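You operate a simulated robot arm through the tools that you are given. There is no shell and no other tool.

Carry out the task below with a simulated robot arm. There is one attempt and no reset: what you move stays moved.

JOB
Pull the clear plug out of port two and lay it on the rack shelf.
Fine: then push the shelf in and shut the rack door; leave the blue plug in.
Where things are to end (x, y in the base frame): clear plug within 60 mm of [940, -210].

The check looks at the end state, three seconds after you hand in, the way a careful person would. Anything else that was tipped, shoved, dropped, spilled or broken makes it a failure.

ROBOT AND FRAMES
A 6-joint arm with a two-finger gripper, fixed in place. Base frame: the origin is on the floor under the middle of its stand, x ahead of it, y to its left, z up; the work surface is at about z = 680. Lengths are in mm, angles in degrees, forces in N, time in s.
It reaches about 1637 mm from its shoulder. Its first joint turns from -166.0 to 166.0 degrees. Payload 3.43 kg.
The TCP is the grasp point between the finger pads, 20 mm short of the fingertips. In the tool frame z runs along the fingers and y along their closing line. The gripper opens to 190 mm; its body begins 248 mm behind the TCP.
Orientation is that of the tool frame in the base frame, as [roll, pitch, yaw] about the fixed x, y, z axes, in that order (R = Rz(yaw) Ry(pitch) Rx(roll)). With the fingers straight down and closing along the base's y, the tool's x points along the base's -x, its y along +y and its z along -z.

CONTROLS
- The arm moves only by the tool move_arm. Its argument "steps" is a list of rows, each a list of 7 numbers: the finger opening in mm, from 0 to 190, then the shift along the tool's x, y, z in mm, then the turn, a rotation vector about the tool's x, y, z in degrees. In form: [[grip, dx, dy, dz, ax, ay, az], ...]. A call has 1 to 20 rows; each row shifts and turns the commanded pose from where the row before left it, along the tool's axes as they then stand. A row lasts 0.2 s, in which the tool goes at most 50 mm and 8.6 degrees; a call with a longer step from one row to the next is refused whole, and so is a gripper value outside its range. A pose out of reach is approached as far as the arm can. The call stops where the force on the tool passes 90 N (or 10 N more than at its start, if that is more) or the arm is blocked; 0.2 s more then pass. The fingers move at their own pace (about 45 mm/s each) and stop on an object; they squeeze with about 29 N. The grip force told is the motor's: it shows also when the fingers shut on nothing. Time passes only in rows, and 0.2 s behind the last, so rows that do not move let the fingers close. It gives the time, the measured TCP pose, the force on the tool (base axes), the opening and the grip force at its end, in the units of the frame above (readings bear some noise), with the torque about the TCP (base axes, N m) and any sound that the robot's microphone picked up.
- Cameras (640 x 400 px; columns grow to the right, rows downward): "scene" is fixed at [219.8, -499.4, 1378.3]; the picture's right is [0.62, -0.78, 0.00], its down [-0.46, -0.37, -0.81] and it looks along [0.63, 0.50, -0.59] (base axes); focal length 324 px, centre (320, 200). "wrist" rides on the gripper at [70, -8, -288] in the tool frame; the picture's right is [0.12, 0.99, 0.00], its down [-0.96, 0.12, -0.25] and it looks along [-0.25, 0.03, 0.97] (tool axes); focal length 261 px, centre (320, 200). There is no depth. A picture from a camera that has moved, and an enlarged one, comes with that camera's place and axes in the base frame and with its lens.
- get_image(camera): a new picture of that camera. The clock stands still meanwhile.
- move_column(by): slides the trunk up (or, below 0, down) by that many mm; the arm rides with it, the base frame stays. It gives what a move gives, with no picture.
- enlarge(camera, box): a new picture of the part [left, top, right, bottom] of that camera's present view, enlarged. The clock stands still meanwhile.
- hand_in(): hands the job in; it is judged then, once.

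Places have to be worked out from the pictures, the camera data and where the tool is seen. Open the gripper and draw the arm clear of the work before you hand the job in, unless the task says otherwise.

The tools are called after "Emit:" as name(argument=value, ...) on one line, values as JSON. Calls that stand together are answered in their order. move_arm: Moves the arm, as the interface text tells. Its arguments: {"type":"object","properties":{"steps":{"type":"array"}},"required":["steps"]} The other tools are called the same way: move_column (by) moves the trunk up or down; get_image (camera) takes a picture; enlarge (camera, box) takes an enlarged picture of a part of a camera's view; hand_in () hands the job in.

At the start:

```text
time_s: 0.0
tool_pos: [859.1, 70.9, 1011.4]
orientation: [179.9, 0.0, -180.0]
ft_force: [-0.3, -0.8, -0.4]
wrist_torque: [0.01, 0.03, -0.01]
grip_width: 190.0
gripper_force: 0.0
trunk travel left (down, up): [-150.0, 90.0]
```

scene: 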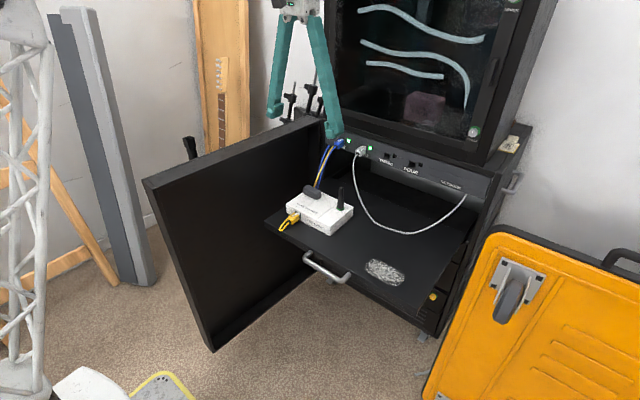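
wrist: 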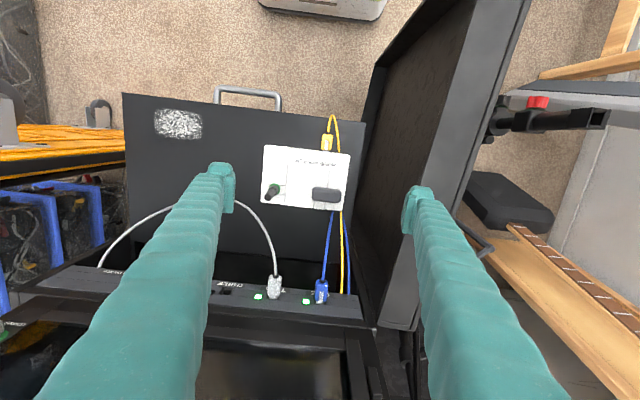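

The pictures show the rack with open door, a pulled-out shelf with a white box, and a port panel with blue and clear plugs. I'll enlarge both views around the panel and the shelf.

Emit:
enlarge(camera="scene", box=[310, 120, 430, 195])

Emit:
enlarge(camera="scene", box=[240, 120, 520, 320])

Emit:
enlarge(camera="wrist", box=[200, 230, 400, 355])

Emit:
enlarge(camera="wrist", box=[0, 60, 560, 400])

```text
5.33 times, centred on (370, 158) of scene
camera zoom: at [219.8, -499.4, 1378.3], right [0.62, -0.78, 0.0], down [-0.46, -0.37, -0.81], along [0.63, 0.5, -0.59], focal length 1729 px, centre (53, 427)
```

zoom: 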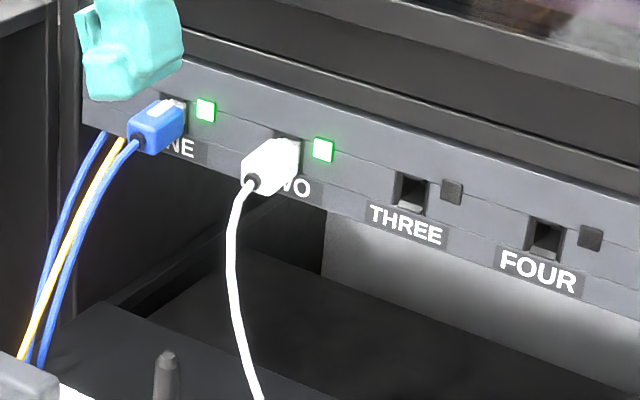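

```text
2.00 times, centred on (380, 220) of scene
camera zoom: at [219.8, -499.4, 1378.3], right [0.62, -0.78, 0.0], down [-0.46, -0.37, -0.81], along [0.63, 0.5, -0.59], focal length 648 px, centre (200, 160)
```

zoom: 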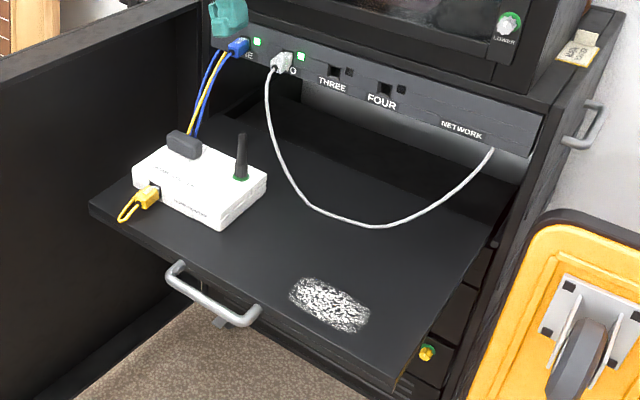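

```text
3.20 times, centred on (300, 292) of wrist
camera zoom: at [789.0, 62.9, 1298.3], right [-0.12, 0.99, 0.0], down [0.96, 0.12, 0.25], along [0.25, 0.03, -0.97], focal length 834 px, centre (384, -96)
```

zoom: 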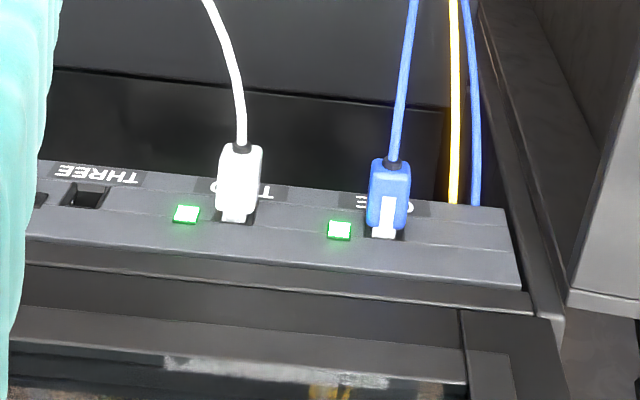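

```text
1.14 times, centred on (280, 230) of wrist
camera zoom: at [789.0, 62.9, 1298.3], right [-0.12, 0.99, 0.0], down [0.96, 0.12, 0.25], along [0.25, 0.03, -0.97], focal length 298 px, centre (366, 166)
```

zoom: 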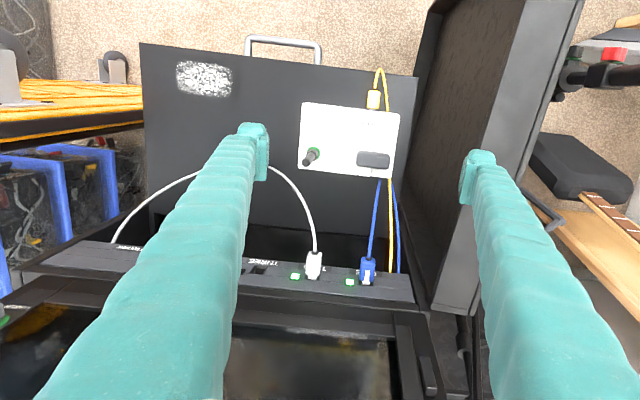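

Triangulating from both views, the clear plug sits at about (1078, 10, 862), protruding toward -x; the blue plug is at y≈98 and the shelf surface is at z≈681. I'll back off in free space, narrow the fingers and tilt the tool about 43° to get a front-on overview.

Emit:
move_arm(steps=[[80, 40, 0, -10, 0, 0, 0], [80, 40, 0, -10, 0, 0, 0], [80, 40, 0, -10, 0, 0, 0], [80, 40, 0, -10, 0, 0, 0], [80, 0, 0, 0, 0, -8.5, 0], [80, 0, 0, 0, 0, -8.5, 0], [80, 0, 0, 0, 0, -8.5, 0], [80, 0, 0, 0, 0, -8.5, 0], [80, 0, 0, 0, 0, -8.5, 0], [80, 0, 0, 0, 0, 0, 0]])

Emit:
get_image(camera="wrist")

Emit:
get_image(camera="scene")

```text
time_s: 2.2
tool_pos: [700.0, 70.9, 1049.7]
orientation: [180.0, 42.6, -180.0]
ft_force: [-0.4, -0.6, 0.1]
wrist_torque: [0.02, 0.01, 0.0]
grip_width: 80.4
gripper_force: 0.1
trunk travel left (down, up): [-150.0, 90.0]
```

```text
taken
camera wrist: at [453.4, 63.0, 1214.7], right [-0.09, 0.99, -0.08], down [0.54, 0.12, 0.83], along [0.84, 0.03, -0.55], focal length 261 px, centre (320, 200)
```

wrist: 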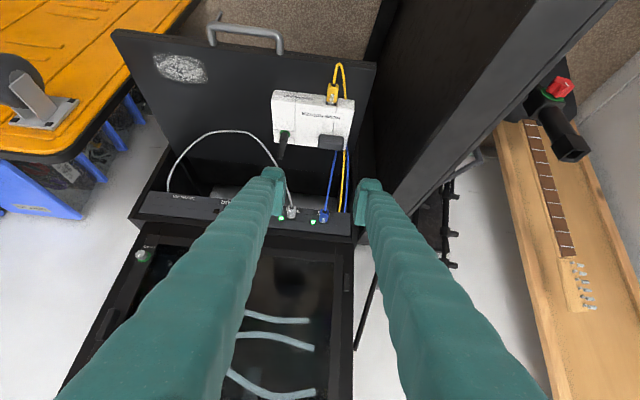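

```text
taken
```

scene: 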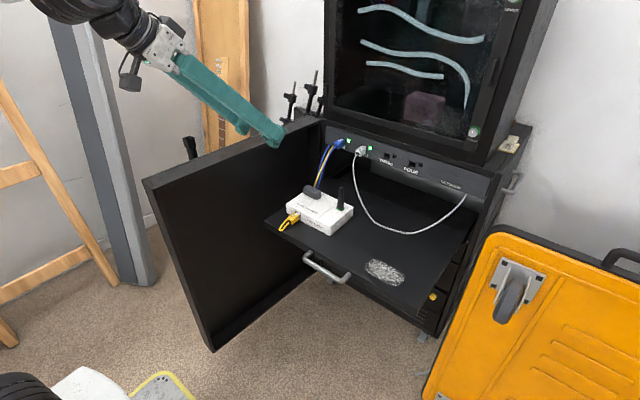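

The view confirms a clear path to the ports. I'll enlarge the ports, the rack, and the shelf front/handle from this vantage.

Emit:
enlarge(camera="wrist", box=[240, 180, 380, 268])

Emit:
enlarge(camera="wrist", box=[100, 0, 500, 250])

Emit:
enlarge(camera="scene", box=[280, 200, 480, 325])

Emit:
enlarge(camera="scene", box=[120, 80, 380, 360])

```text
4.55 times, centred on (310, 224) of wrist
camera zoom: at [453.4, 63.0, 1214.7], right [-0.09, 0.99, -0.08], down [0.54, 0.12, 0.83], along [0.84, 0.03, -0.55], focal length 1185 px, centre (366, 91)
```

zoom: 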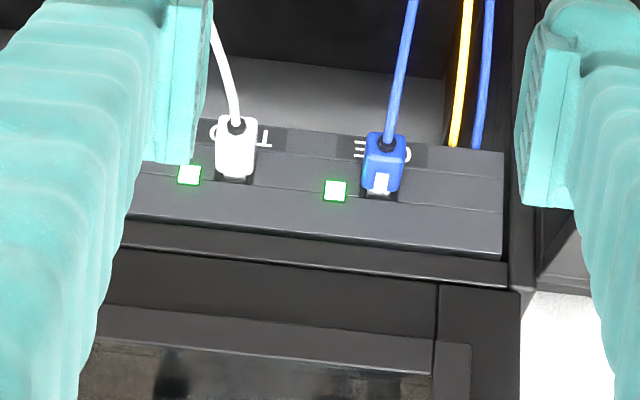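

```text
1.60 times, centred on (300, 125) of wrist
camera zoom: at [453.4, 63.0, 1214.7], right [-0.09, 0.99, -0.08], down [0.54, 0.12, 0.83], along [0.84, 0.03, -0.55], focal length 417 px, centre (352, 320)
```

zoom: 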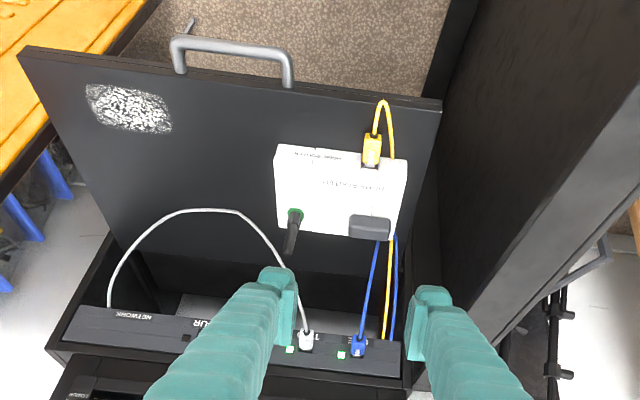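

```text
3.20 times, centred on (380, 262) of scene
camera zoom: at [219.8, -499.4, 1378.3], right [0.62, -0.78, 0.0], down [-0.46, -0.37, -0.81], along [0.63, 0.5, -0.59], focal length 1038 px, centre (128, 0)
```

zoom: 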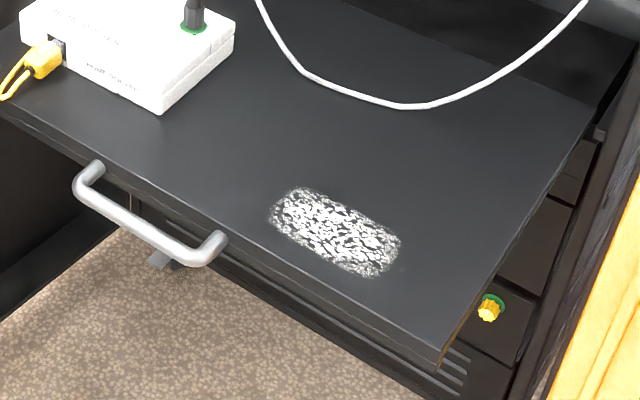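

```text
1.43 times, centred on (250, 220) of scene
camera zoom: at [219.8, -499.4, 1378.3], right [0.62, -0.78, 0.0], down [-0.46, -0.37, -0.81], along [0.63, 0.5, -0.59], focal length 463 px, centre (420, 171)
```

zoom: 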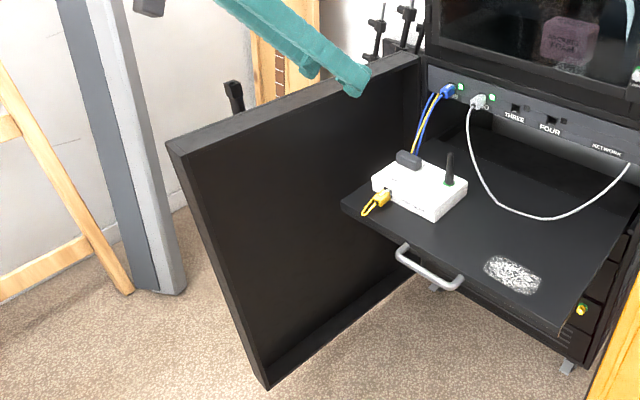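

Cross-checking three rays gives the clear plug at about (1078, 11, 861), ~24 mm wide, with the blue plug 90 mm to its left. I'll move to a pre-grasp point about 120 mm back along the tool axis with the fingers at 54 mm.

Emit:
move_arm(steps=[[54, -18.3, -7.5, 33.8, 0, 0, 0], [54, -18.3, -7.5, 33.8, 0, 0, 0], [54, -18.3, -7.5, 33.8, 0, 0, 0], [54, -18.3, -7.5, 33.8, 0, 0, 0], [54, -18.3, -7.5, 33.8, 0, 0, 0], [54, -18.3, -7.5, 33.8, 0, 0, 0], [54, -18.3, -7.5, 33.8, 0, 0, 0], [54, -18.3, -7.5, 33.8, 0, 0, 0], [54, 0, 0, 0, 0, 0, 0]])

Emit:
get_image(camera="wrist")

Emit:
enlarge(camera="wrist", box=[240, 160, 400, 260])

Emit:
enlarge(camera="scene", box=[270, 70, 430, 170])

```text
time_s: 4.2
tool_pos: [989.9, 10.4, 949.2]
orientation: [180.0, 42.5, -180.0]
ft_force: [0.3, -0.2, -0.4]
wrist_torque: [-0.01, -0.02, -0.02]
grip_width: 53.9
gripper_force: 0.0
trunk travel left (down, up): [-150.0, 90.0]
```

```text
taken
camera wrist: at [743.8, 2.7, 1113.9], right [-0.09, 0.99, -0.08], down [0.54, 0.12, 0.83], along [0.84, 0.03, -0.55], focal length 261 px, centre (320, 200)
```

wrist: 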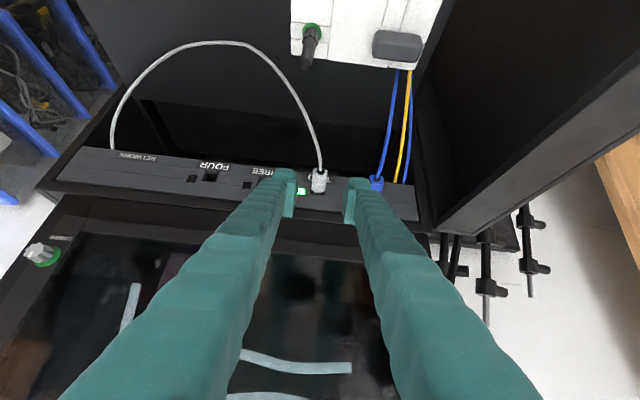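

```text
4.00 times, centred on (320, 210) of wrist
camera zoom: at [743.8, 2.7, 1113.9], right [-0.09, 0.99, -0.08], down [0.54, 0.12, 0.83], along [0.84, 0.03, -0.55], focal length 1043 px, centre (320, 160)
```

zoom: 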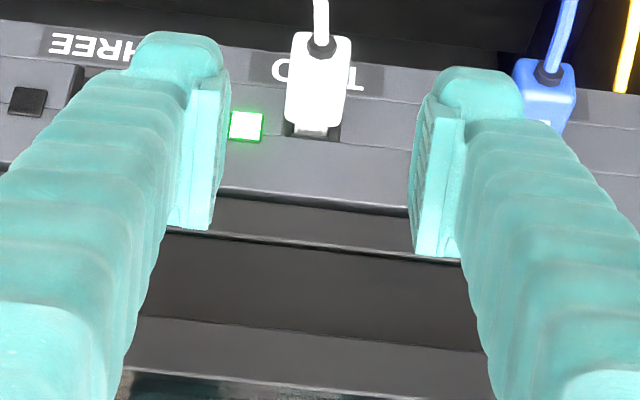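

```text
4.00 times, centred on (350, 120) of scene
camera zoom: at [219.8, -499.4, 1378.3], right [0.62, -0.78, 0.0], down [-0.46, -0.37, -0.81], along [0.63, 0.5, -0.59], focal length 1297 px, centre (200, 520)
```

zoom: 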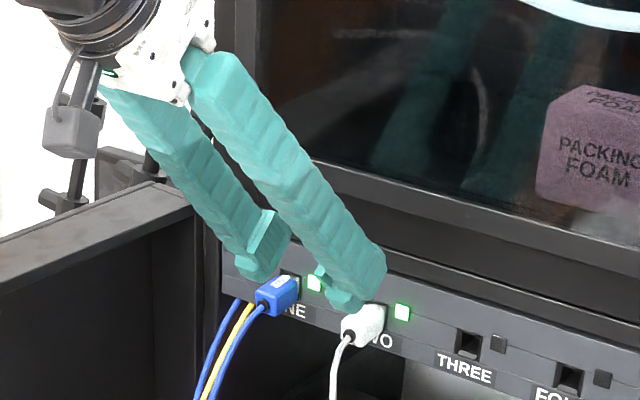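

The plug is centred between the fingers in y (≈10.8). I'll advance along the tool axis to TCP ≈ (1068, 11, 859), with fingers still open.

Emit:
move_arm(steps=[[54, 0.5, 0, 20, 0, 0, 0], [54, 0.5, 0, 20, 0, 0, 0], [54, 0.5, 0, 20, 0, 0, 0], [54, 0.6, 0.2, 20, 0, 0, 0], [54, 0.6, 0.2, 20, 0, 0, 0], [54, 0.6, 0, 10, 0, 0, 0], [54, 0, 0, 9, 0, 0, 0], [54, 0, 0, 0, 0, 0, 0]])

Emit:
enlarge(camera="wrist", box=[240, 140, 400, 240])

Emit:
enlarge(camera="scene", box=[290, 100, 430, 188])

```text
time_s: 6.0
tool_pos: [1068.1, 11.1, 860.0]
orientation: [179.9, 42.5, -179.9]
ft_force: [0.1, -0.5, 0.0]
wrist_torque: [0.0, 0.03, -0.02]
grip_width: 54.2
gripper_force: 0.1
trunk travel left (down, up): [-150.0, 90.0]
```

```text
4.00 times, centred on (320, 190) of wrist
camera zoom: at [822.0, 3.1, 1024.2], right [-0.09, 0.99, -0.08], down [0.54, 0.12, 0.83], along [0.84, 0.03, -0.55], focal length 1043 px, centre (320, 240)
```

zoom: 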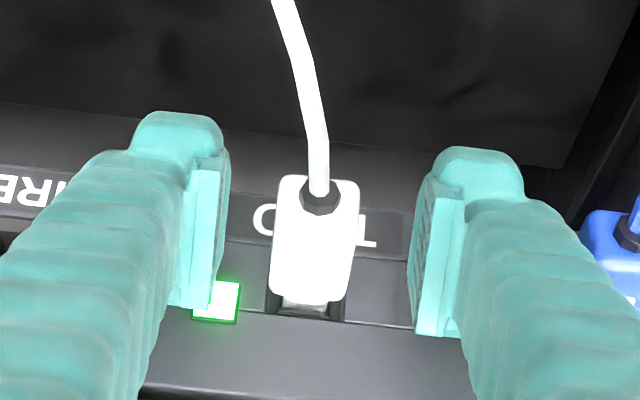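

```text
4.55 times, centred on (360, 144) of scene
camera zoom: at [219.8, -499.4, 1378.3], right [0.62, -0.78, 0.0], down [-0.46, -0.37, -0.81], along [0.63, 0.5, -0.59], focal length 1474 px, centre (138, 454)
```

zoom: 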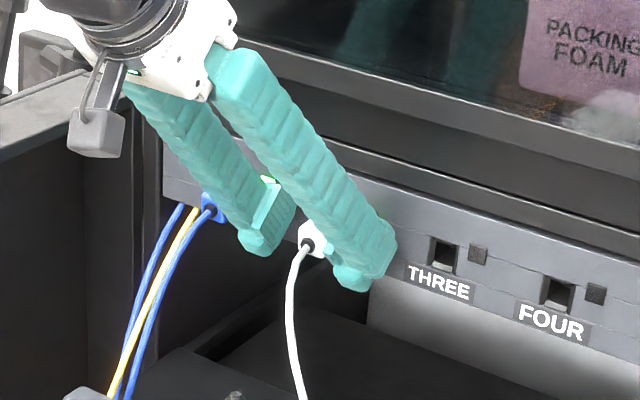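

The plug sits squarely between the pads with no contact force. I'll close the fingers on it in place.

Emit:
move_arm(steps=[[30, 0, 0, 0, 0, 0, 0], [10, 0, 0, 0, 0, 0, 0], [10, 0, 0, 0, 0, 0, 0], [10, 0, 0, 0, 0, 0, 0], [10, 0, 0, 0, 0, 0, 0]])

Emit:
enlarge(camera="wrist", box=[240, 140, 400, 240])

```text
time_s: 7.2
tool_pos: [1067.6, 11.3, 860.1]
orientation: [-179.9, 42.5, 180.0]
ft_force: [-0.1, -1.7, 0.0]
wrist_torque: [0.03, 0.06, -0.04]
grip_width: 22.4
gripper_force: 29.1
trunk travel left (down, up): [-150.0, 90.0]
```

```text
4.00 times, centred on (320, 190) of wrist
camera zoom: at [821.9, 3.1, 1024.3], right [-0.09, 0.99, -0.08], down [0.54, 0.12, 0.83], along [0.84, 0.03, -0.55], focal length 1043 px, centre (320, 240)
```

zoom: 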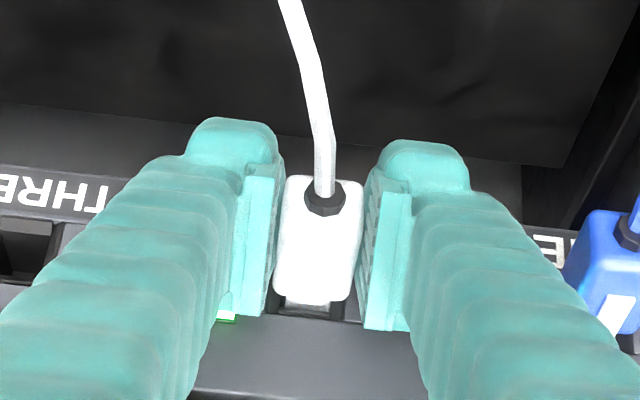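

Grip is firm at 22.4 mm with 29 N. I'll pull straight back (-x) in small steps and watch the force.

Emit:
move_arm(steps=[[10, 2.2, 0, -2.0, 0, 0, 0], [10, 2.2, 0, -2.0, 0, 0, 0], [10, 2.2, 0, -2.0, 0, 0, 0]])

Emit:
enlarge(camera="wrist", box=[240, 140, 400, 240])

```text
time_s: 8.0
tool_pos: [1058.3, 10.8, 859.6]
orientation: [-180.0, 42.5, -180.0]
ft_force: [-0.1, 0.4, -2.7]
wrist_torque: [0.01, 0.12, 0.04]
grip_width: 22.5
gripper_force: 28.9
trunk travel left (down, up): [-150.0, 90.0]
```

```text
4.00 times, centred on (320, 190) of wrist
camera zoom: at [812.4, 3.2, 1024.5], right [-0.09, 0.99, -0.08], down [0.54, 0.12, 0.83], along [0.84, 0.03, -0.55], focal length 1043 px, centre (320, 240)
```

zoom: 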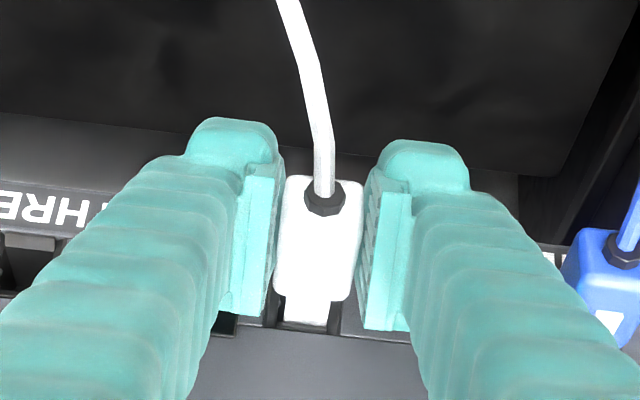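

The plug came out with the tool (its green light went out) and the load is small. I'll keep withdrawing straight back by about 60 mm.

Emit:
move_arm(steps=[[10, 7.4, 0, -6.8, 0, 0, 0], [10, 7.4, 0, -6.8, 0, 0, 0], [10, 7.4, 0, -6.8, 0, 0, 0], [10, 7.4, 0, -6.8, 0, 0, 0], [10, 7.4, 0, -6.8, 0, 0, 0], [10, 7.4, 0, -6.8, 0, 0, 0]])

Emit:
get_image(camera="wrist")

Emit:
get_image(camera="scene")

Emit:
enlarge(camera="wrist", box=[220, 120, 420, 245])

```text
time_s: 9.4
tool_pos: [999.0, 11.4, 861.0]
orientation: [180.0, 42.5, -180.0]
ft_force: [0.1, -0.1, -0.2]
wrist_torque: [0.03, -0.05, -0.01]
grip_width: 22.4
gripper_force: 28.8
trunk travel left (down, up): [-150.0, 90.0]
```

```text
taken
camera wrist: at [753.0, 3.4, 1024.9], right [-0.09, 0.99, -0.08], down [0.54, 0.12, 0.83], along [0.84, 0.03, -0.55], focal length 261 px, centre (320, 200)
```

wrist: 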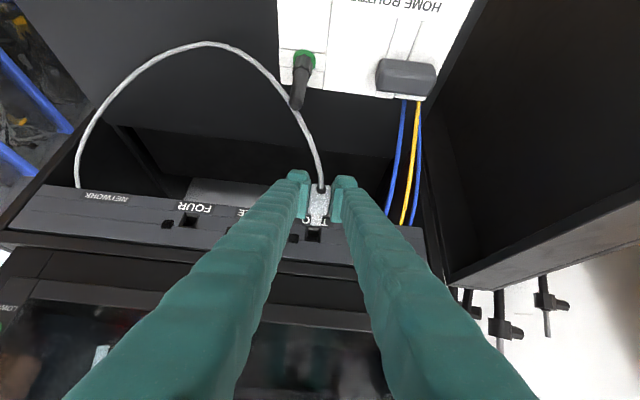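

```text
taken
```

scene: 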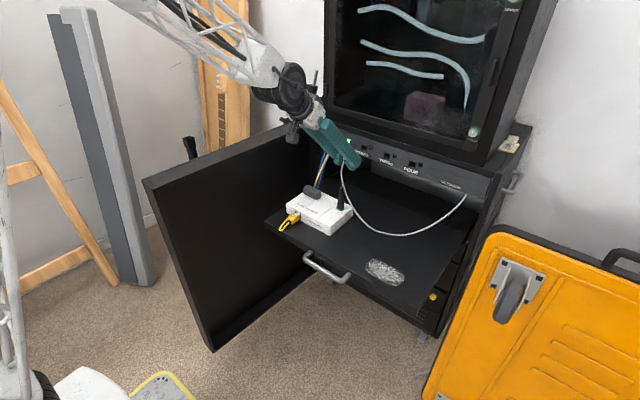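

```text
3.20 times, centred on (320, 182) of wrist
camera zoom: at [753.0, 3.4, 1024.9], right [-0.09, 0.99, -0.08], down [0.54, 0.12, 0.83], along [0.84, 0.03, -0.55], focal length 834 px, centre (320, 256)
```

zoom: 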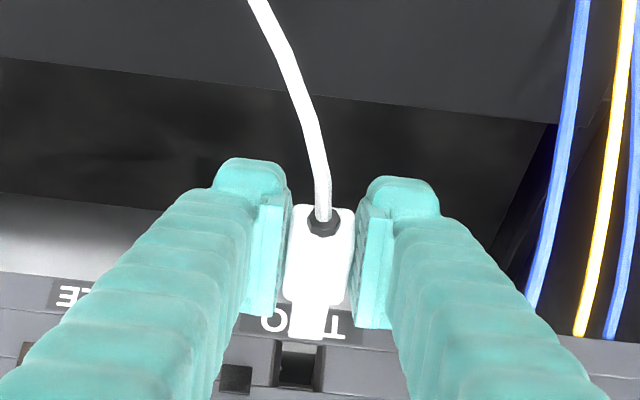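

The plug is free and held securely with port two empty. I'll carry it to the right at this height, to above the shelf target (TCP about (930, -210), since the plug's centre sits ~10 mm ahead of the TCP).

Emit:
move_arm(steps=[[10, 0, -30, 0, 0, 0, 0], [10, 0, -32, 0, 0, 0, 0], [10, 0, -32, 0, 0, 0, 0], [10, 0, -32, 0, 0, 0, 0], [10, 0, -32, 0, 0, 0, 0], [10, 0, -32, 0, 0, 0, 0], [10, 0, -31, 0, 0, 0, 0], [10, 17, 0, -15.5, 0, 0, 0], [10, 17, 0, -15.5, 0, 0, 0], [10, 17, 0, -15.5, 0, 0, 0], [10, 0, 0, 0, 0, 0, 0]])

Emit:
get_image(camera="wrist")

Emit:
get_image(camera="scene")

```text
time_s: 11.8
tool_pos: [929.7, -211.5, 860.3]
orientation: [-180.0, 42.5, 180.0]
ft_force: [-0.6, -0.1, 0.5]
wrist_torque: [-0.01, -0.01, -0.02]
grip_width: 22.5
gripper_force: 28.5
trunk travel left (down, up): [-150.0, 90.0]
```

```text
taken
camera wrist: at [683.5, -218.7, 1024.5], right [-0.09, 0.99, -0.08], down [0.54, 0.12, 0.83], along [0.84, 0.03, -0.55], focal length 261 px, centre (320, 200)
```

wrist: 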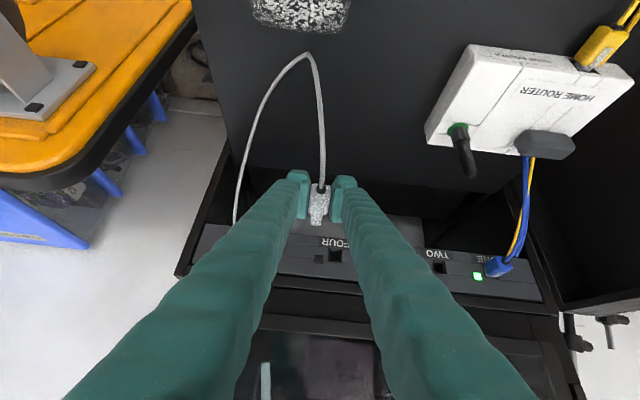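

```text
taken
```

scene: 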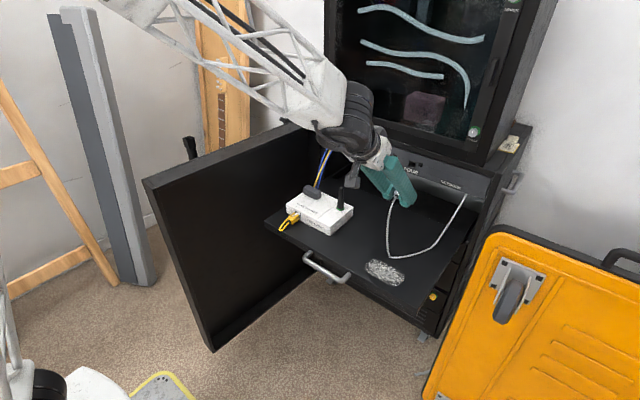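

The plug is above the target with no load on the tool. I'll lower about 140 mm, leaving some clearance above the shelf, then check by picture.

Emit:
move_arm(steps=[[10, 18.9, 0, 20.6, 0, 0, 0], [10, 18.9, 0, 20.6, 0, 0, 0], [10, 18.9, 0, 20.6, 0, 0, 0], [10, 18.9, 0, 20.6, 0, 0, 0], [10, 18.9, 0, 20.6, 0, 0, 0], [10, 0, 0, 0, 0, 0, 0]])

Emit:
enlarge(camera="scene", box=[340, 150, 480, 238])

Emit:
get_image(camera="wrist")

```text
time_s: 13.2
tool_pos: [927.2, -211.0, 721.3]
orientation: [179.9, 42.5, -180.0]
ft_force: [-0.1, -0.2, 0.3]
wrist_torque: [0.01, -0.01, -0.02]
grip_width: 22.4
gripper_force: 29.3
trunk travel left (down, up): [-150.0, 90.0]
```

```text
4.55 times, centred on (410, 194) of scene
camera zoom: at [219.8, -499.4, 1378.3], right [0.62, -0.78, 0.0], down [-0.46, -0.37, -0.81], along [0.63, 0.5, -0.59], focal length 1474 px, centre (-89, 227)
```

zoom: 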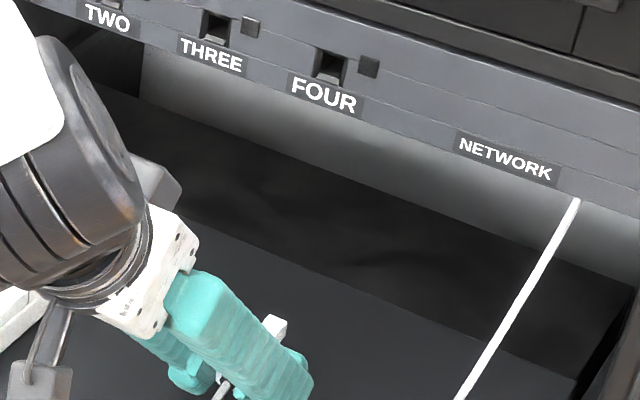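

```text
taken
camera wrist: at [682.6, -218.1, 884.9], right [-0.09, 0.99, -0.08], down [0.54, 0.12, 0.83], along [0.84, 0.03, -0.55], focal length 261 px, centre (320, 200)
```

wrist: 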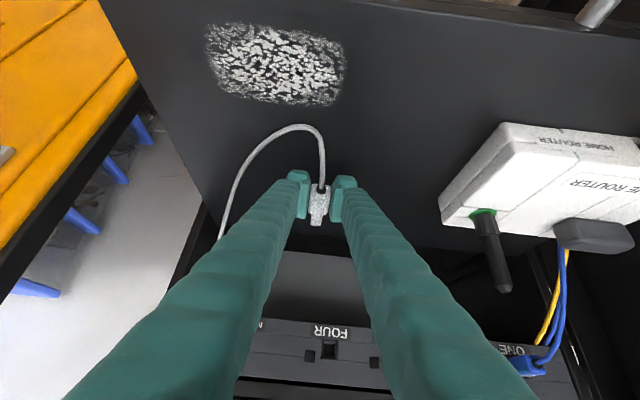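

Fingertips should be about 15 mm above the shelf now. I'll go down in small steps and look for contact.

Emit:
move_arm(steps=[[10, 2.7, 0, 2.95, 0, 0, 0], [10, 2.7, 0, 2.95, 0, 0, 0], [10, 1.35, 0, 1.47, 0, 0, 0], [10, 0, 0, 0, 0, 0, 0]])

Emit:
move_arm(steps=[[10, 1.35, 0, 1.47, 0, 0, 0], [10, 0, 0, 0, 0, 0, 0]])

```text
time_s: 14.2
tool_pos: [929.4, -210.2, 709.7]
orientation: [179.9, 42.6, 180.0]
ft_force: [0.3, -0.6, -0.2]
wrist_torque: [0.01, 0.03, -0.02]
grip_width: 22.5
gripper_force: 28.9
trunk travel left (down, up): [-150.0, 90.0]
```

```text
time_s: 14.8
tool_pos: [929.3, -209.9, 708.8]
orientation: [180.0, 42.5, 180.0]
ft_force: [0.0, -0.1, -0.3]
wrist_torque: [0.02, 0.01, -0.01]
grip_width: 22.4
gripper_force: 28.5
trunk travel left (down, up): [-150.0, 90.0]
```

No contact yet at z≈709. I'll continue in 2 mm steps.

Emit:
move_arm(steps=[[10, 1.35, 0, 1.47, 0, 0, 0], [10, 0, 0, 0, 0, 0, 0]])

Emit:
enlarge(camera="wrist", box=[240, 140, 400, 240])

Emit:
enlarge(camera="scene", box=[350, 200, 430, 250])

```text
time_s: 15.4
tool_pos: [928.8, -209.6, 706.0]
orientation: [179.9, 42.6, 179.9]
ft_force: [-0.4, 0.4, -0.2]
wrist_torque: [0.0, 0.01, 0.0]
grip_width: 22.3
gripper_force: 28.6
trunk travel left (down, up): [-150.0, 90.0]
```

```text
4.00 times, centred on (320, 190) of wrist
camera zoom: at [683.1, -217.8, 870.3], right [-0.09, 0.99, -0.08], down [0.54, 0.12, 0.83], along [0.84, 0.03, -0.55], focal length 1043 px, centre (320, 240)
```

zoom: 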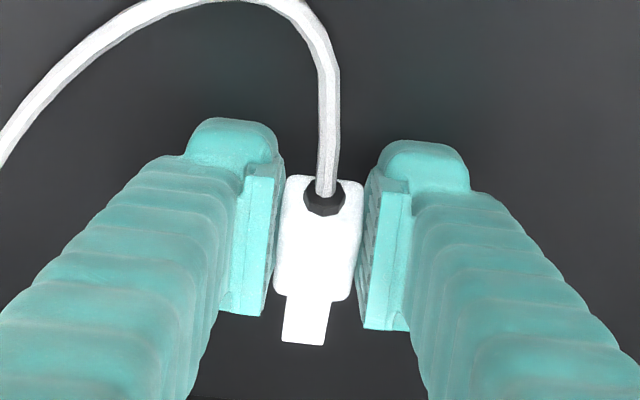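

```text
8.00 times, centred on (390, 225) of scene
camera zoom: at [219.8, -499.4, 1378.3], right [0.62, -0.78, 0.0], down [-0.46, -0.37, -0.81], along [0.63, 0.5, -0.59], focal length 2594 px, centre (-240, 0)
```

zoom: 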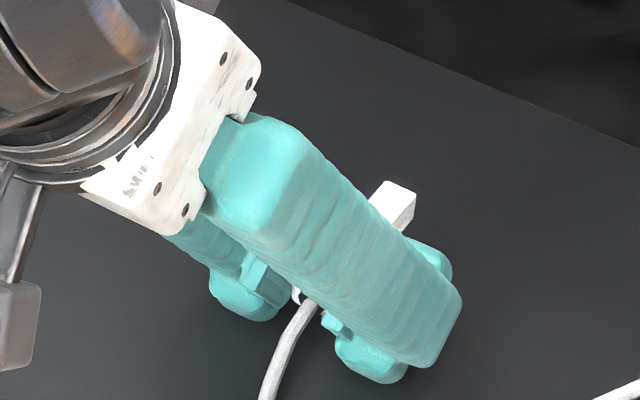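

Still free of contact at z≈706. Two more millimetres at a time.

Emit:
move_arm(steps=[[10, 1.35, 0, 1.47, 0, 0, 0], [10, 0, 0, 0, 0, 0, 0]])

Emit:
move_arm(steps=[[10, 1.0, 0, 1.1, 0, 0, 0], [10, 0, 0, 0, 0, 0, 0]])

```text
time_s: 16.0
tool_pos: [928.8, -210.7, 705.2]
orientation: [180.0, 42.6, 179.9]
ft_force: [-1.9, -0.9, 14.9]
wrist_torque: [-0.01, 0.13, 0.02]
grip_width: 22.3
gripper_force: 29.0
trunk travel left (down, up): [-150.0, 90.0]
```

```text
time_s: 16.6
tool_pos: [929.2, -210.1, 706.2]
orientation: [180.0, 42.7, 180.0]
ft_force: [-0.1, -1.0, 31.0]
wrist_torque: [0.0, 0.13, -0.1]
grip_width: 22.6
gripper_force: 28.8
trunk travel left (down, up): [-150.0, 90.0]
```

Fingertips touch the shelf at z≈705. I'll back off 2 mm to unload, then open the fingers to let the plug down.

Emit:
move_arm(steps=[[10, -1.7, 0, -1.8, 0, 0, 0], [10, 0, 0, 0, 0, 0, 0], [26, 0, 0, 0, 0, 0, 0], [32, 0, 0, 0, 0, 0, 0], [44, 0, 0, 0, 0, 0, 0], [60, 0, 0, 0, 0, 0, 0], [60, 0, 0, 0, 0, 0, 0]])

Emit:
enlarge(camera="wrist", box=[240, 140, 400, 240])

Emit:
enlarge(camera="scene", box=[350, 200, 430, 250])

```text
time_s: 18.2
tool_pos: [928.8, -209.2, 704.6]
orientation: [-180.0, 42.5, 179.9]
ft_force: [-0.8, -0.9, 14.2]
wrist_torque: [0.0, 0.07, 0.0]
grip_width: 57.5
gripper_force: 0.0
trunk travel left (down, up): [-150.0, 90.0]
```

```text
4.00 times, centred on (320, 190) of wrist
camera zoom: at [682.8, -217.4, 869.8], right [-0.09, 0.99, -0.08], down [0.54, 0.12, 0.83], along [0.84, 0.03, -0.55], focal length 1043 px, centre (320, 240)
```

zoom: 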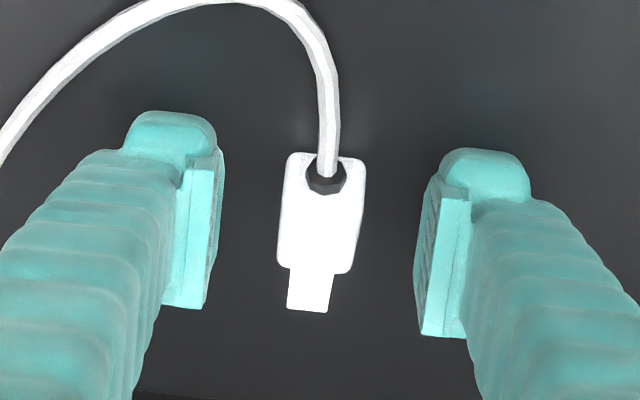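

```text
8.00 times, centred on (390, 225) of scene
camera zoom: at [219.8, -499.4, 1378.3], right [0.62, -0.78, 0.0], down [-0.46, -0.37, -0.81], along [0.63, 0.5, -0.59], focal length 2594 px, centre (-240, 0)
```

zoom: 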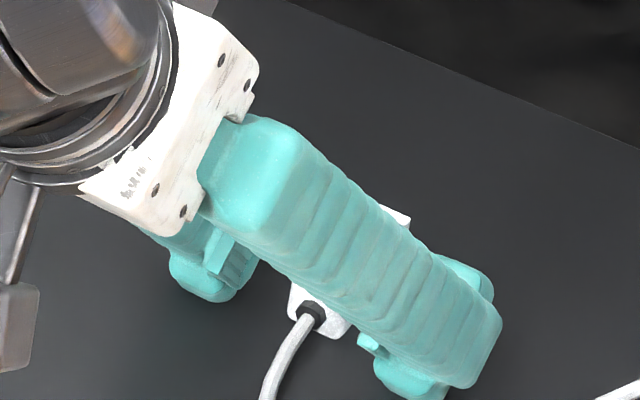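

The plug now lies flat on the shelf between the open fingers. I'll lift straight up 150 mm away from it.

Emit:
move_arm(steps=[[60, -3.4, 0, -3.7, 0, 0, 0], [60, -13.5, 0, -14.7, 0, 0, 0], [60, -20.3, 0, -22.1, 0, 0, 0], [60, -20.3, 0, -22.1, 0, 0, 0], [60, -20.3, 0, -22.1, 0, 0, 0], [60, -20.3, 0, -22.1, 0, 0, 0], [60, 0, 0, 0, 0, 0, 0]])

Emit:
get_image(camera="wrist")

Emit:
get_image(camera="scene")

```text
time_s: 19.8
tool_pos: [929.0, -210.2, 850.7]
orientation: [-179.9, 42.5, 180.0]
ft_force: [-0.2, 0.0, 0.1]
wrist_torque: [0.02, 0.0, 0.02]
grip_width: 60.1
gripper_force: 0.0
trunk travel left (down, up): [-150.0, 90.0]
```

```text
taken
camera wrist: at [683.7, -218.0, 1015.1], right [-0.09, 0.99, -0.08], down [0.54, 0.12, 0.83], along [0.84, 0.03, -0.55], focal length 261 px, centre (320, 200)
```

wrist: 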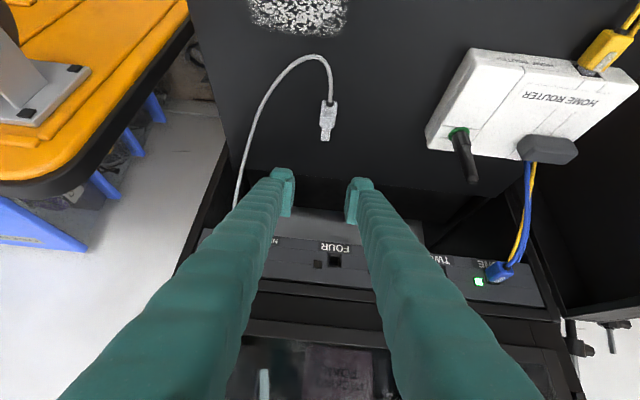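

```text
taken
```

scene: 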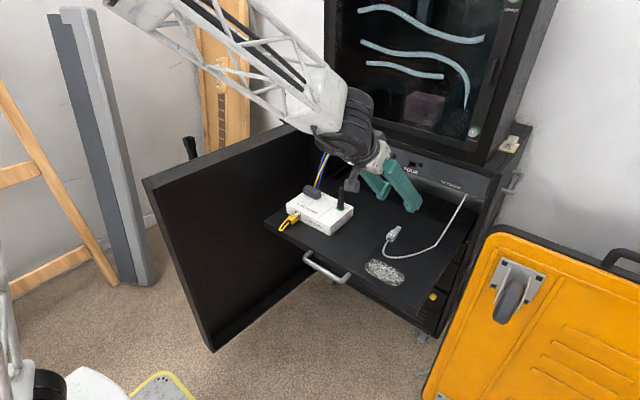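

The clear plug lies at roughly (950, -209), within tolerance, and the blue plug is still lit in port one. Next is the shelf: its front edge is at x≈755 with the handle mounted near y≈-37…-180. I'll withdraw in front of the shelf to look at its front face.

Emit:
move_arm(steps=[[60, 30.7, 0, -21.3, 0, 0, 0], [40, 30.7, 0, -21.3, 0, 0, 0], [20, 30.7, 0, -21.3, 0, 0, 0], [0, 30.7, 0, -21.3, 0, 0, 0], [0, 30.7, 0, -21.3, 0, 0, 0], [0, 30.7, 0, -21.3, 0, 0, 0], [0, 30.7, 0, -21.3, 0, 0, 0], [0, 30.7, 0, -21.3, 0, 0, 0], [0, 30.7, 0, -21.3, 0, 0, 0], [0, 30.7, 0, -21.3, 0, 0, 0], [0, 0, 0, 0, 0, 0, 0]])

Emit:
get_image(camera="wrist")

Emit:
get_image(camera="scene")

Emit:
enlarge(camera="scene", box=[340, 140, 500, 240])

```text
time_s: 22.2
tool_pos: [572.6, -222.4, 822.1]
orientation: [179.8, 42.3, -179.9]
ft_force: [-0.2, -0.8, 0.3]
wrist_torque: [0.01, 0.01, -0.02]
grip_width: 0.0
gripper_force: 28.7
out of reach, approached as far as the arm can: row 9, 10
trunk travel left (down, up): [-150.0, 90.0]
```

```text
taken
camera wrist: at [327.7, -230.3, 986.6], right [-0.09, 0.99, -0.08], down [0.55, 0.11, 0.83], along [0.83, 0.03, -0.55], focal length 261 px, centre (320, 200)
```

wrist: 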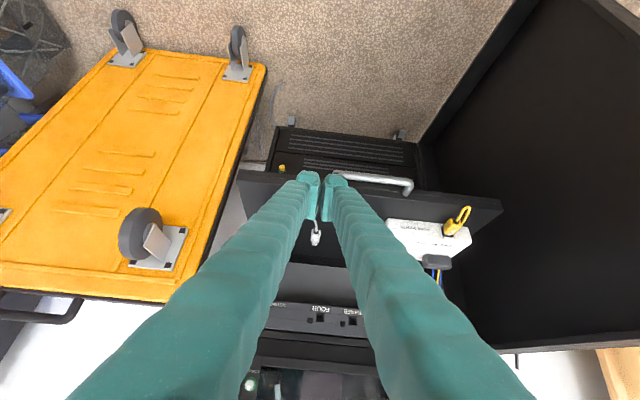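

```text
taken
```

scene: 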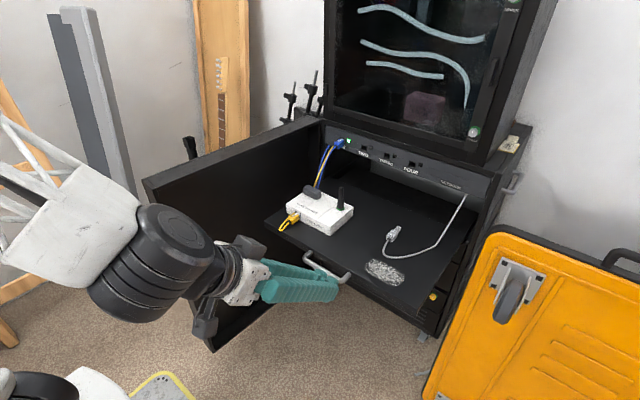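

```text
4.00 times, centred on (420, 190) of scene
camera zoom: at [219.8, -499.4, 1378.3], right [0.62, -0.78, 0.0], down [-0.46, -0.37, -0.81], along [0.63, 0.5, -0.59], focal length 1297 px, centre (-80, 240)
```

zoom: 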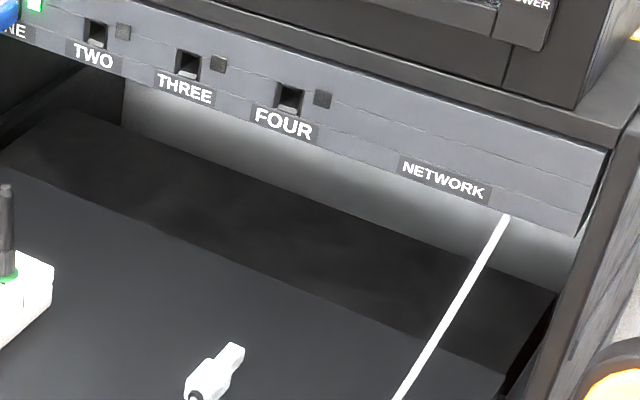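

The arm reached its inner limit there. I'll move forward a bit with the fingers closed to re-sync the commanded pose.

Emit:
move_arm(steps=[[0, -25, 0, 23, 0, 0, 0], [0, -25, 0, 23, 0, 0, 0], [0, -25, 0, 23, 0, 0, 0], [0, 0, 0, 0, 0, 0, 0]])

Emit:
enlarge(camera="wrist", box=[200, 80, 440, 230])

Emit:
enlarge(camera="scene", box=[260, 200, 460, 325])

```text
time_s: 23.2
tool_pos: [674.9, -221.3, 820.8]
orientation: [-180.0, 42.5, 180.0]
ft_force: [-0.3, 0.6, -0.5]
wrist_torque: [0.03, -0.02, -0.03]
grip_width: 0.3
gripper_force: 29.1
trunk travel left (down, up): [-150.0, 90.0]
```

```text
2.67 times, centred on (320, 155) of wrist
camera zoom: at [428.5, -229.4, 985.2], right [-0.09, 0.99, -0.08], down [0.54, 0.12, 0.83], along [0.84, 0.03, -0.55], focal length 695 px, centre (320, 320)
```

zoom: 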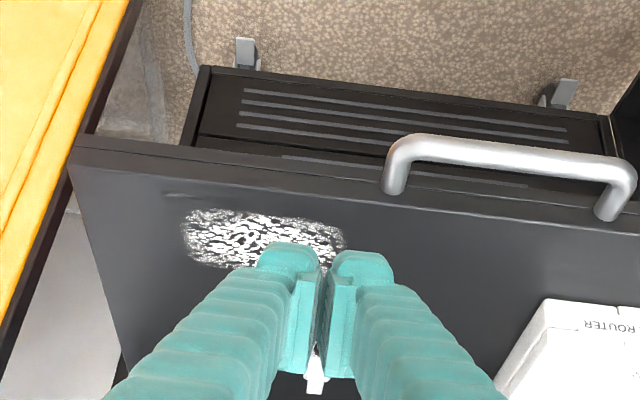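

```text
3.20 times, centred on (360, 262) of scene
camera zoom: at [219.8, -499.4, 1378.3], right [0.62, -0.78, 0.0], down [-0.46, -0.37, -0.81], along [0.63, 0.5, -0.59], focal length 1038 px, centre (192, 0)
```

zoom: 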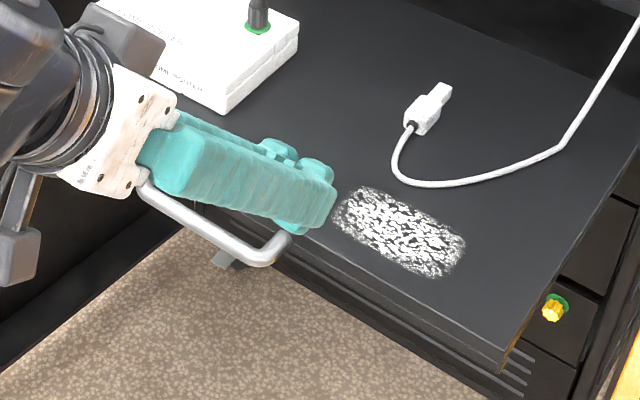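

The shelf's front edge is at x≈750, the handle bar at x≈711 between y≈-37 and -180. I'll lower the closed fingertips in front of the shelf's front face at y≈-232, clear of the handle.

Emit:
move_arm(steps=[[0, 17.5, -2.2, 23.6, 0, 0, 0], [0, 17.5, -2.2, 23.6, 0, 0, 0], [0, 17.5, -2.2, 23.6, 0, 0, 0], [0, 17.5, -2.2, 23.6, 0, 0, 0], [0, 17.5, -2.2, 23.6, 0, 0, 0], [0, 0, 0, 0, 0, 0, 0]])

Emit:
get_image(camera="wrist")

Emit:
enlarge(camera="scene", box=[260, 200, 460, 325])

```text
time_s: 24.6
tool_pos: [697.0, -237.6, 677.6]
orientation: [179.9, 42.3, 180.0]
ft_force: [0.3, 0.8, -0.2]
wrist_torque: [0.01, 0.04, 0.04]
grip_width: 0.0
gripper_force: 29.1
out of reach, approached as far as the arm can: row 5
trunk travel left (down, up): [-150.0, 90.0]
```

```text
taken
camera wrist: at [452.0, -246.3, 843.5], right [-0.09, 0.99, -0.08], down [0.55, 0.11, 0.83], along [0.83, 0.03, -0.55], focal length 261 px, centre (320, 200)
```

wrist: 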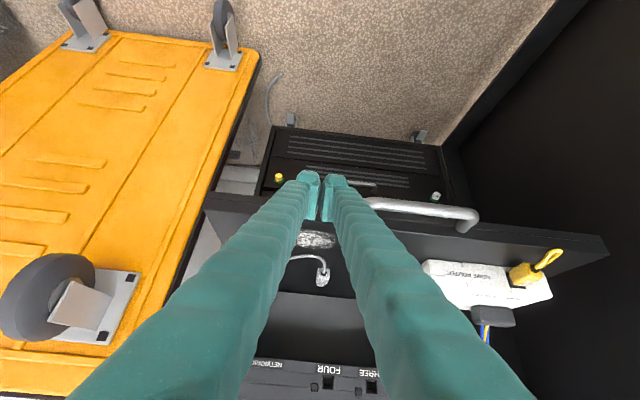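

```text
3.20 times, centred on (360, 262) of scene
camera zoom: at [219.8, -499.4, 1378.3], right [0.62, -0.78, 0.0], down [-0.46, -0.37, -0.81], along [0.63, 0.5, -0.59], focal length 1038 px, centre (192, 0)
```

zoom: 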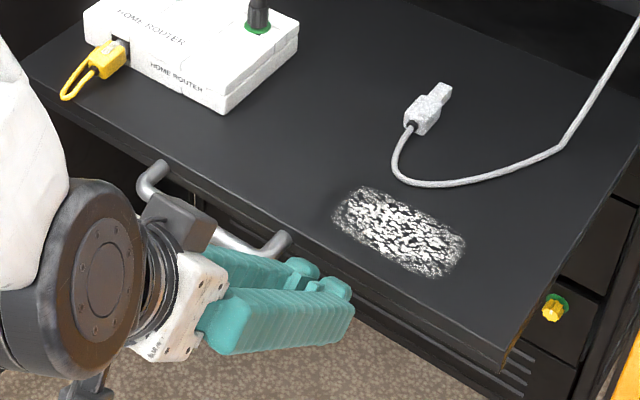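

Fingertips are about 25–30 mm short of the shelf front. I'll ease forward in small steps to find contact and see whether the shelf slides.

Emit:
move_arm(steps=[[0, -7.4, 0, 6.8, 0, 0, 0], [0, -7.4, 0, 6.8, 0, 0, 0], [0, -1.5, 0, 1.35, 0, 0, 0], [0, 0, 0, 0, 0, 0, 0]])

Emit:
move_arm(steps=[[0, -2.2, 0, 2.0, 0, 0, 0], [0, 0, 0, 0, 0, 0, 0]])

Emit:
move_arm(steps=[[0, -2.2, 0, 2.0, 0, 0, 0], [0, 0, 0, 0, 0, 0, 0]])

```text
time_s: 25.6
tool_pos: [718.8, -237.8, 678.0]
orientation: [180.0, 42.5, -180.0]
ft_force: [0.0, 0.3, -0.6]
wrist_torque: [-0.05, 0.01, 0.0]
grip_width: 0.0
gripper_force: 28.5
trunk travel left (down, up): [-150.0, 90.0]
```

```text
time_s: 26.2
tool_pos: [721.4, -238.6, 678.1]
orientation: [-180.0, 42.5, -179.9]
ft_force: [0.5, 0.3, -0.5]
wrist_torque: [-0.02, -0.02, 0.01]
grip_width: 0.0
gripper_force: 28.9
trunk travel left (down, up): [-150.0, 90.0]
```

```text
time_s: 26.8
tool_pos: [726.5, -238.7, 677.7]
orientation: [180.0, 42.5, 180.0]
ft_force: [-1.2, 0.1, -1.1]
wrist_torque: [-0.01, 0.02, -0.03]
grip_width: 0.2
gripper_force: 28.7
trunk travel left (down, up): [-150.0, 90.0]
```

No clear contact at TCP x≈726 yet. I'll check the picture to make sure the tips meet the face rather than riding over the top, then step on.

Emit:
enlarge(camera="scene", box=[330, 240, 410, 290])

Emit:
enlarge(camera="wrist", box=[240, 140, 400, 240])

```text
8.00 times, centred on (370, 265) of scene
camera zoom: at [219.8, -499.4, 1378.3], right [0.62, -0.78, 0.0], down [-0.46, -0.37, -0.81], along [0.63, 0.5, -0.59], focal length 2594 px, centre (-80, -320)
```

zoom: 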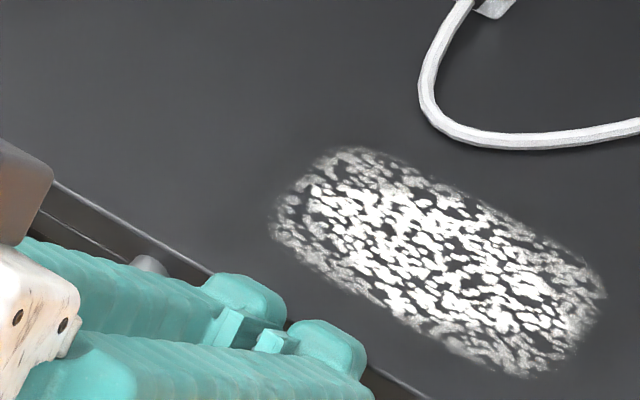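

```text
4.00 times, centred on (320, 190) of wrist
camera zoom: at [479.6, -246.4, 842.2], right [-0.09, 0.99, -0.08], down [0.54, 0.12, 0.83], along [0.84, 0.03, -0.55], focal length 1043 px, centre (320, 240)
```

zoom: 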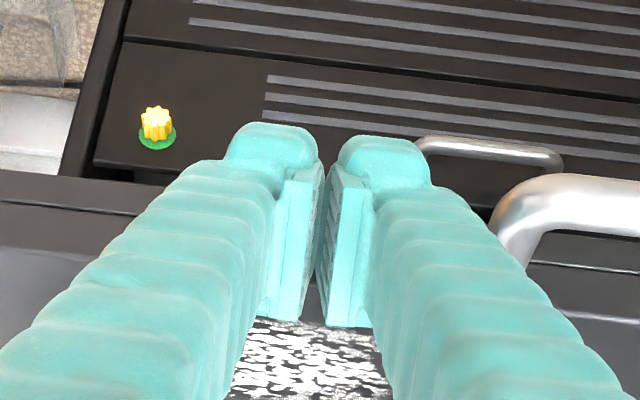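

The tips appear just at the front edge. I'll continue forward in 3 mm steps while watching the x-force.

Emit:
move_arm(steps=[[0, -2.2, 0, 2.0, 0, 0, 0], [0, 0, 0, 0, 0, 0, 0]])

Emit:
move_arm(steps=[[0, -2.2, 0, 2.0, 0, 0, 0], [0, 0, 0, 0, 0, 0, 0]])

Emit:
move_arm(steps=[[0, -2.2, 0, 2.0, 0, 0, 0], [0, 0, 0, 0, 0, 0, 0]])

```text
time_s: 27.4
tool_pos: [726.8, -238.3, 680.3]
orientation: [-180.0, 42.5, 180.0]
ft_force: [-8.7, 1.1, 2.1]
wrist_torque: [-0.08, -0.07, 0.07]
grip_width: 6.1
gripper_force: 34.2
trunk travel left (down, up): [-150.0, 90.0]
```

```text
time_s: 28.0
tool_pos: [730.9, -238.7, 678.2]
orientation: [-179.9, 42.5, 180.0]
ft_force: [-7.3, -0.9, -1.6]
wrist_torque: [-0.01, 0.02, 0.0]
grip_width: 5.8
gripper_force: 34.0
trunk travel left (down, up): [-150.0, 90.0]
```

```text
time_s: 28.6
tool_pos: [734.7, -238.4, 677.4]
orientation: [180.0, 42.5, -180.0]
ft_force: [-3.0, -0.6, -1.0]
wrist_torque: [0.03, 0.05, 0.0]
grip_width: 5.9
gripper_force: 34.4
trunk travel left (down, up): [-150.0, 90.0]
```

There is light contact (3–9 N) and the fingers spread to 6 mm. I'll look closely to see what they touched and whether the shelf moved.

Emit:
enlarge(camera="scene", box=[330, 240, 410, 290])

Emit:
enlarge(camera="wrist", box=[240, 140, 400, 240])

Emit:
get_image(camera="scene")

```text
8.00 times, centred on (370, 265) of scene
camera zoom: at [219.8, -499.4, 1378.3], right [0.62, -0.78, 0.0], down [-0.46, -0.37, -0.81], along [0.63, 0.5, -0.59], focal length 2594 px, centre (-80, -320)
```

zoom: 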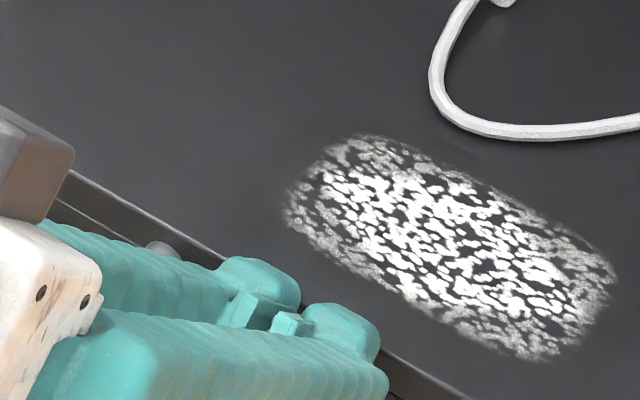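

```text
4.00 times, centred on (320, 190) of wrist
camera zoom: at [488.5, -246.4, 842.2], right [-0.09, 0.99, -0.08], down [0.54, 0.12, 0.83], along [0.84, 0.03, -0.55], focal length 1043 px, centre (320, 240)
```

zoom: 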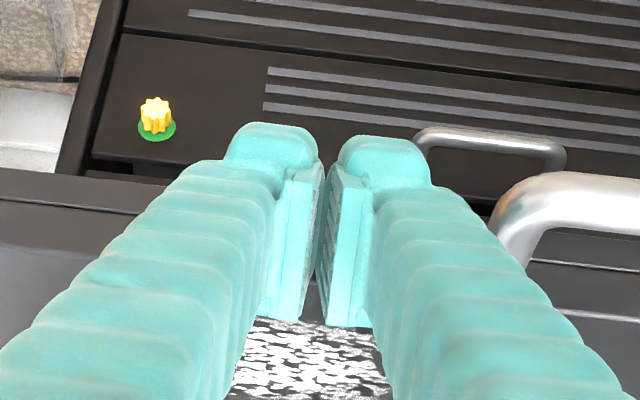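

```text
taken
```

scene: 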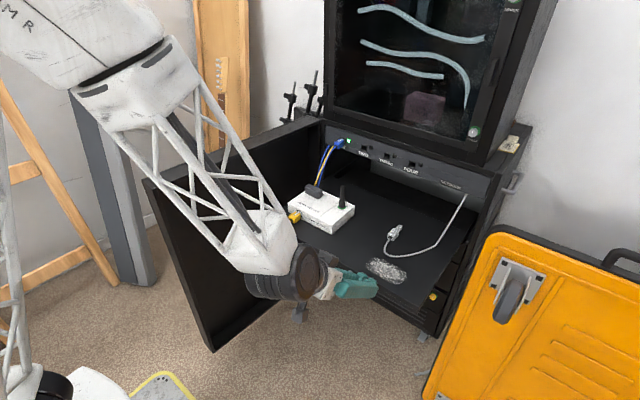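

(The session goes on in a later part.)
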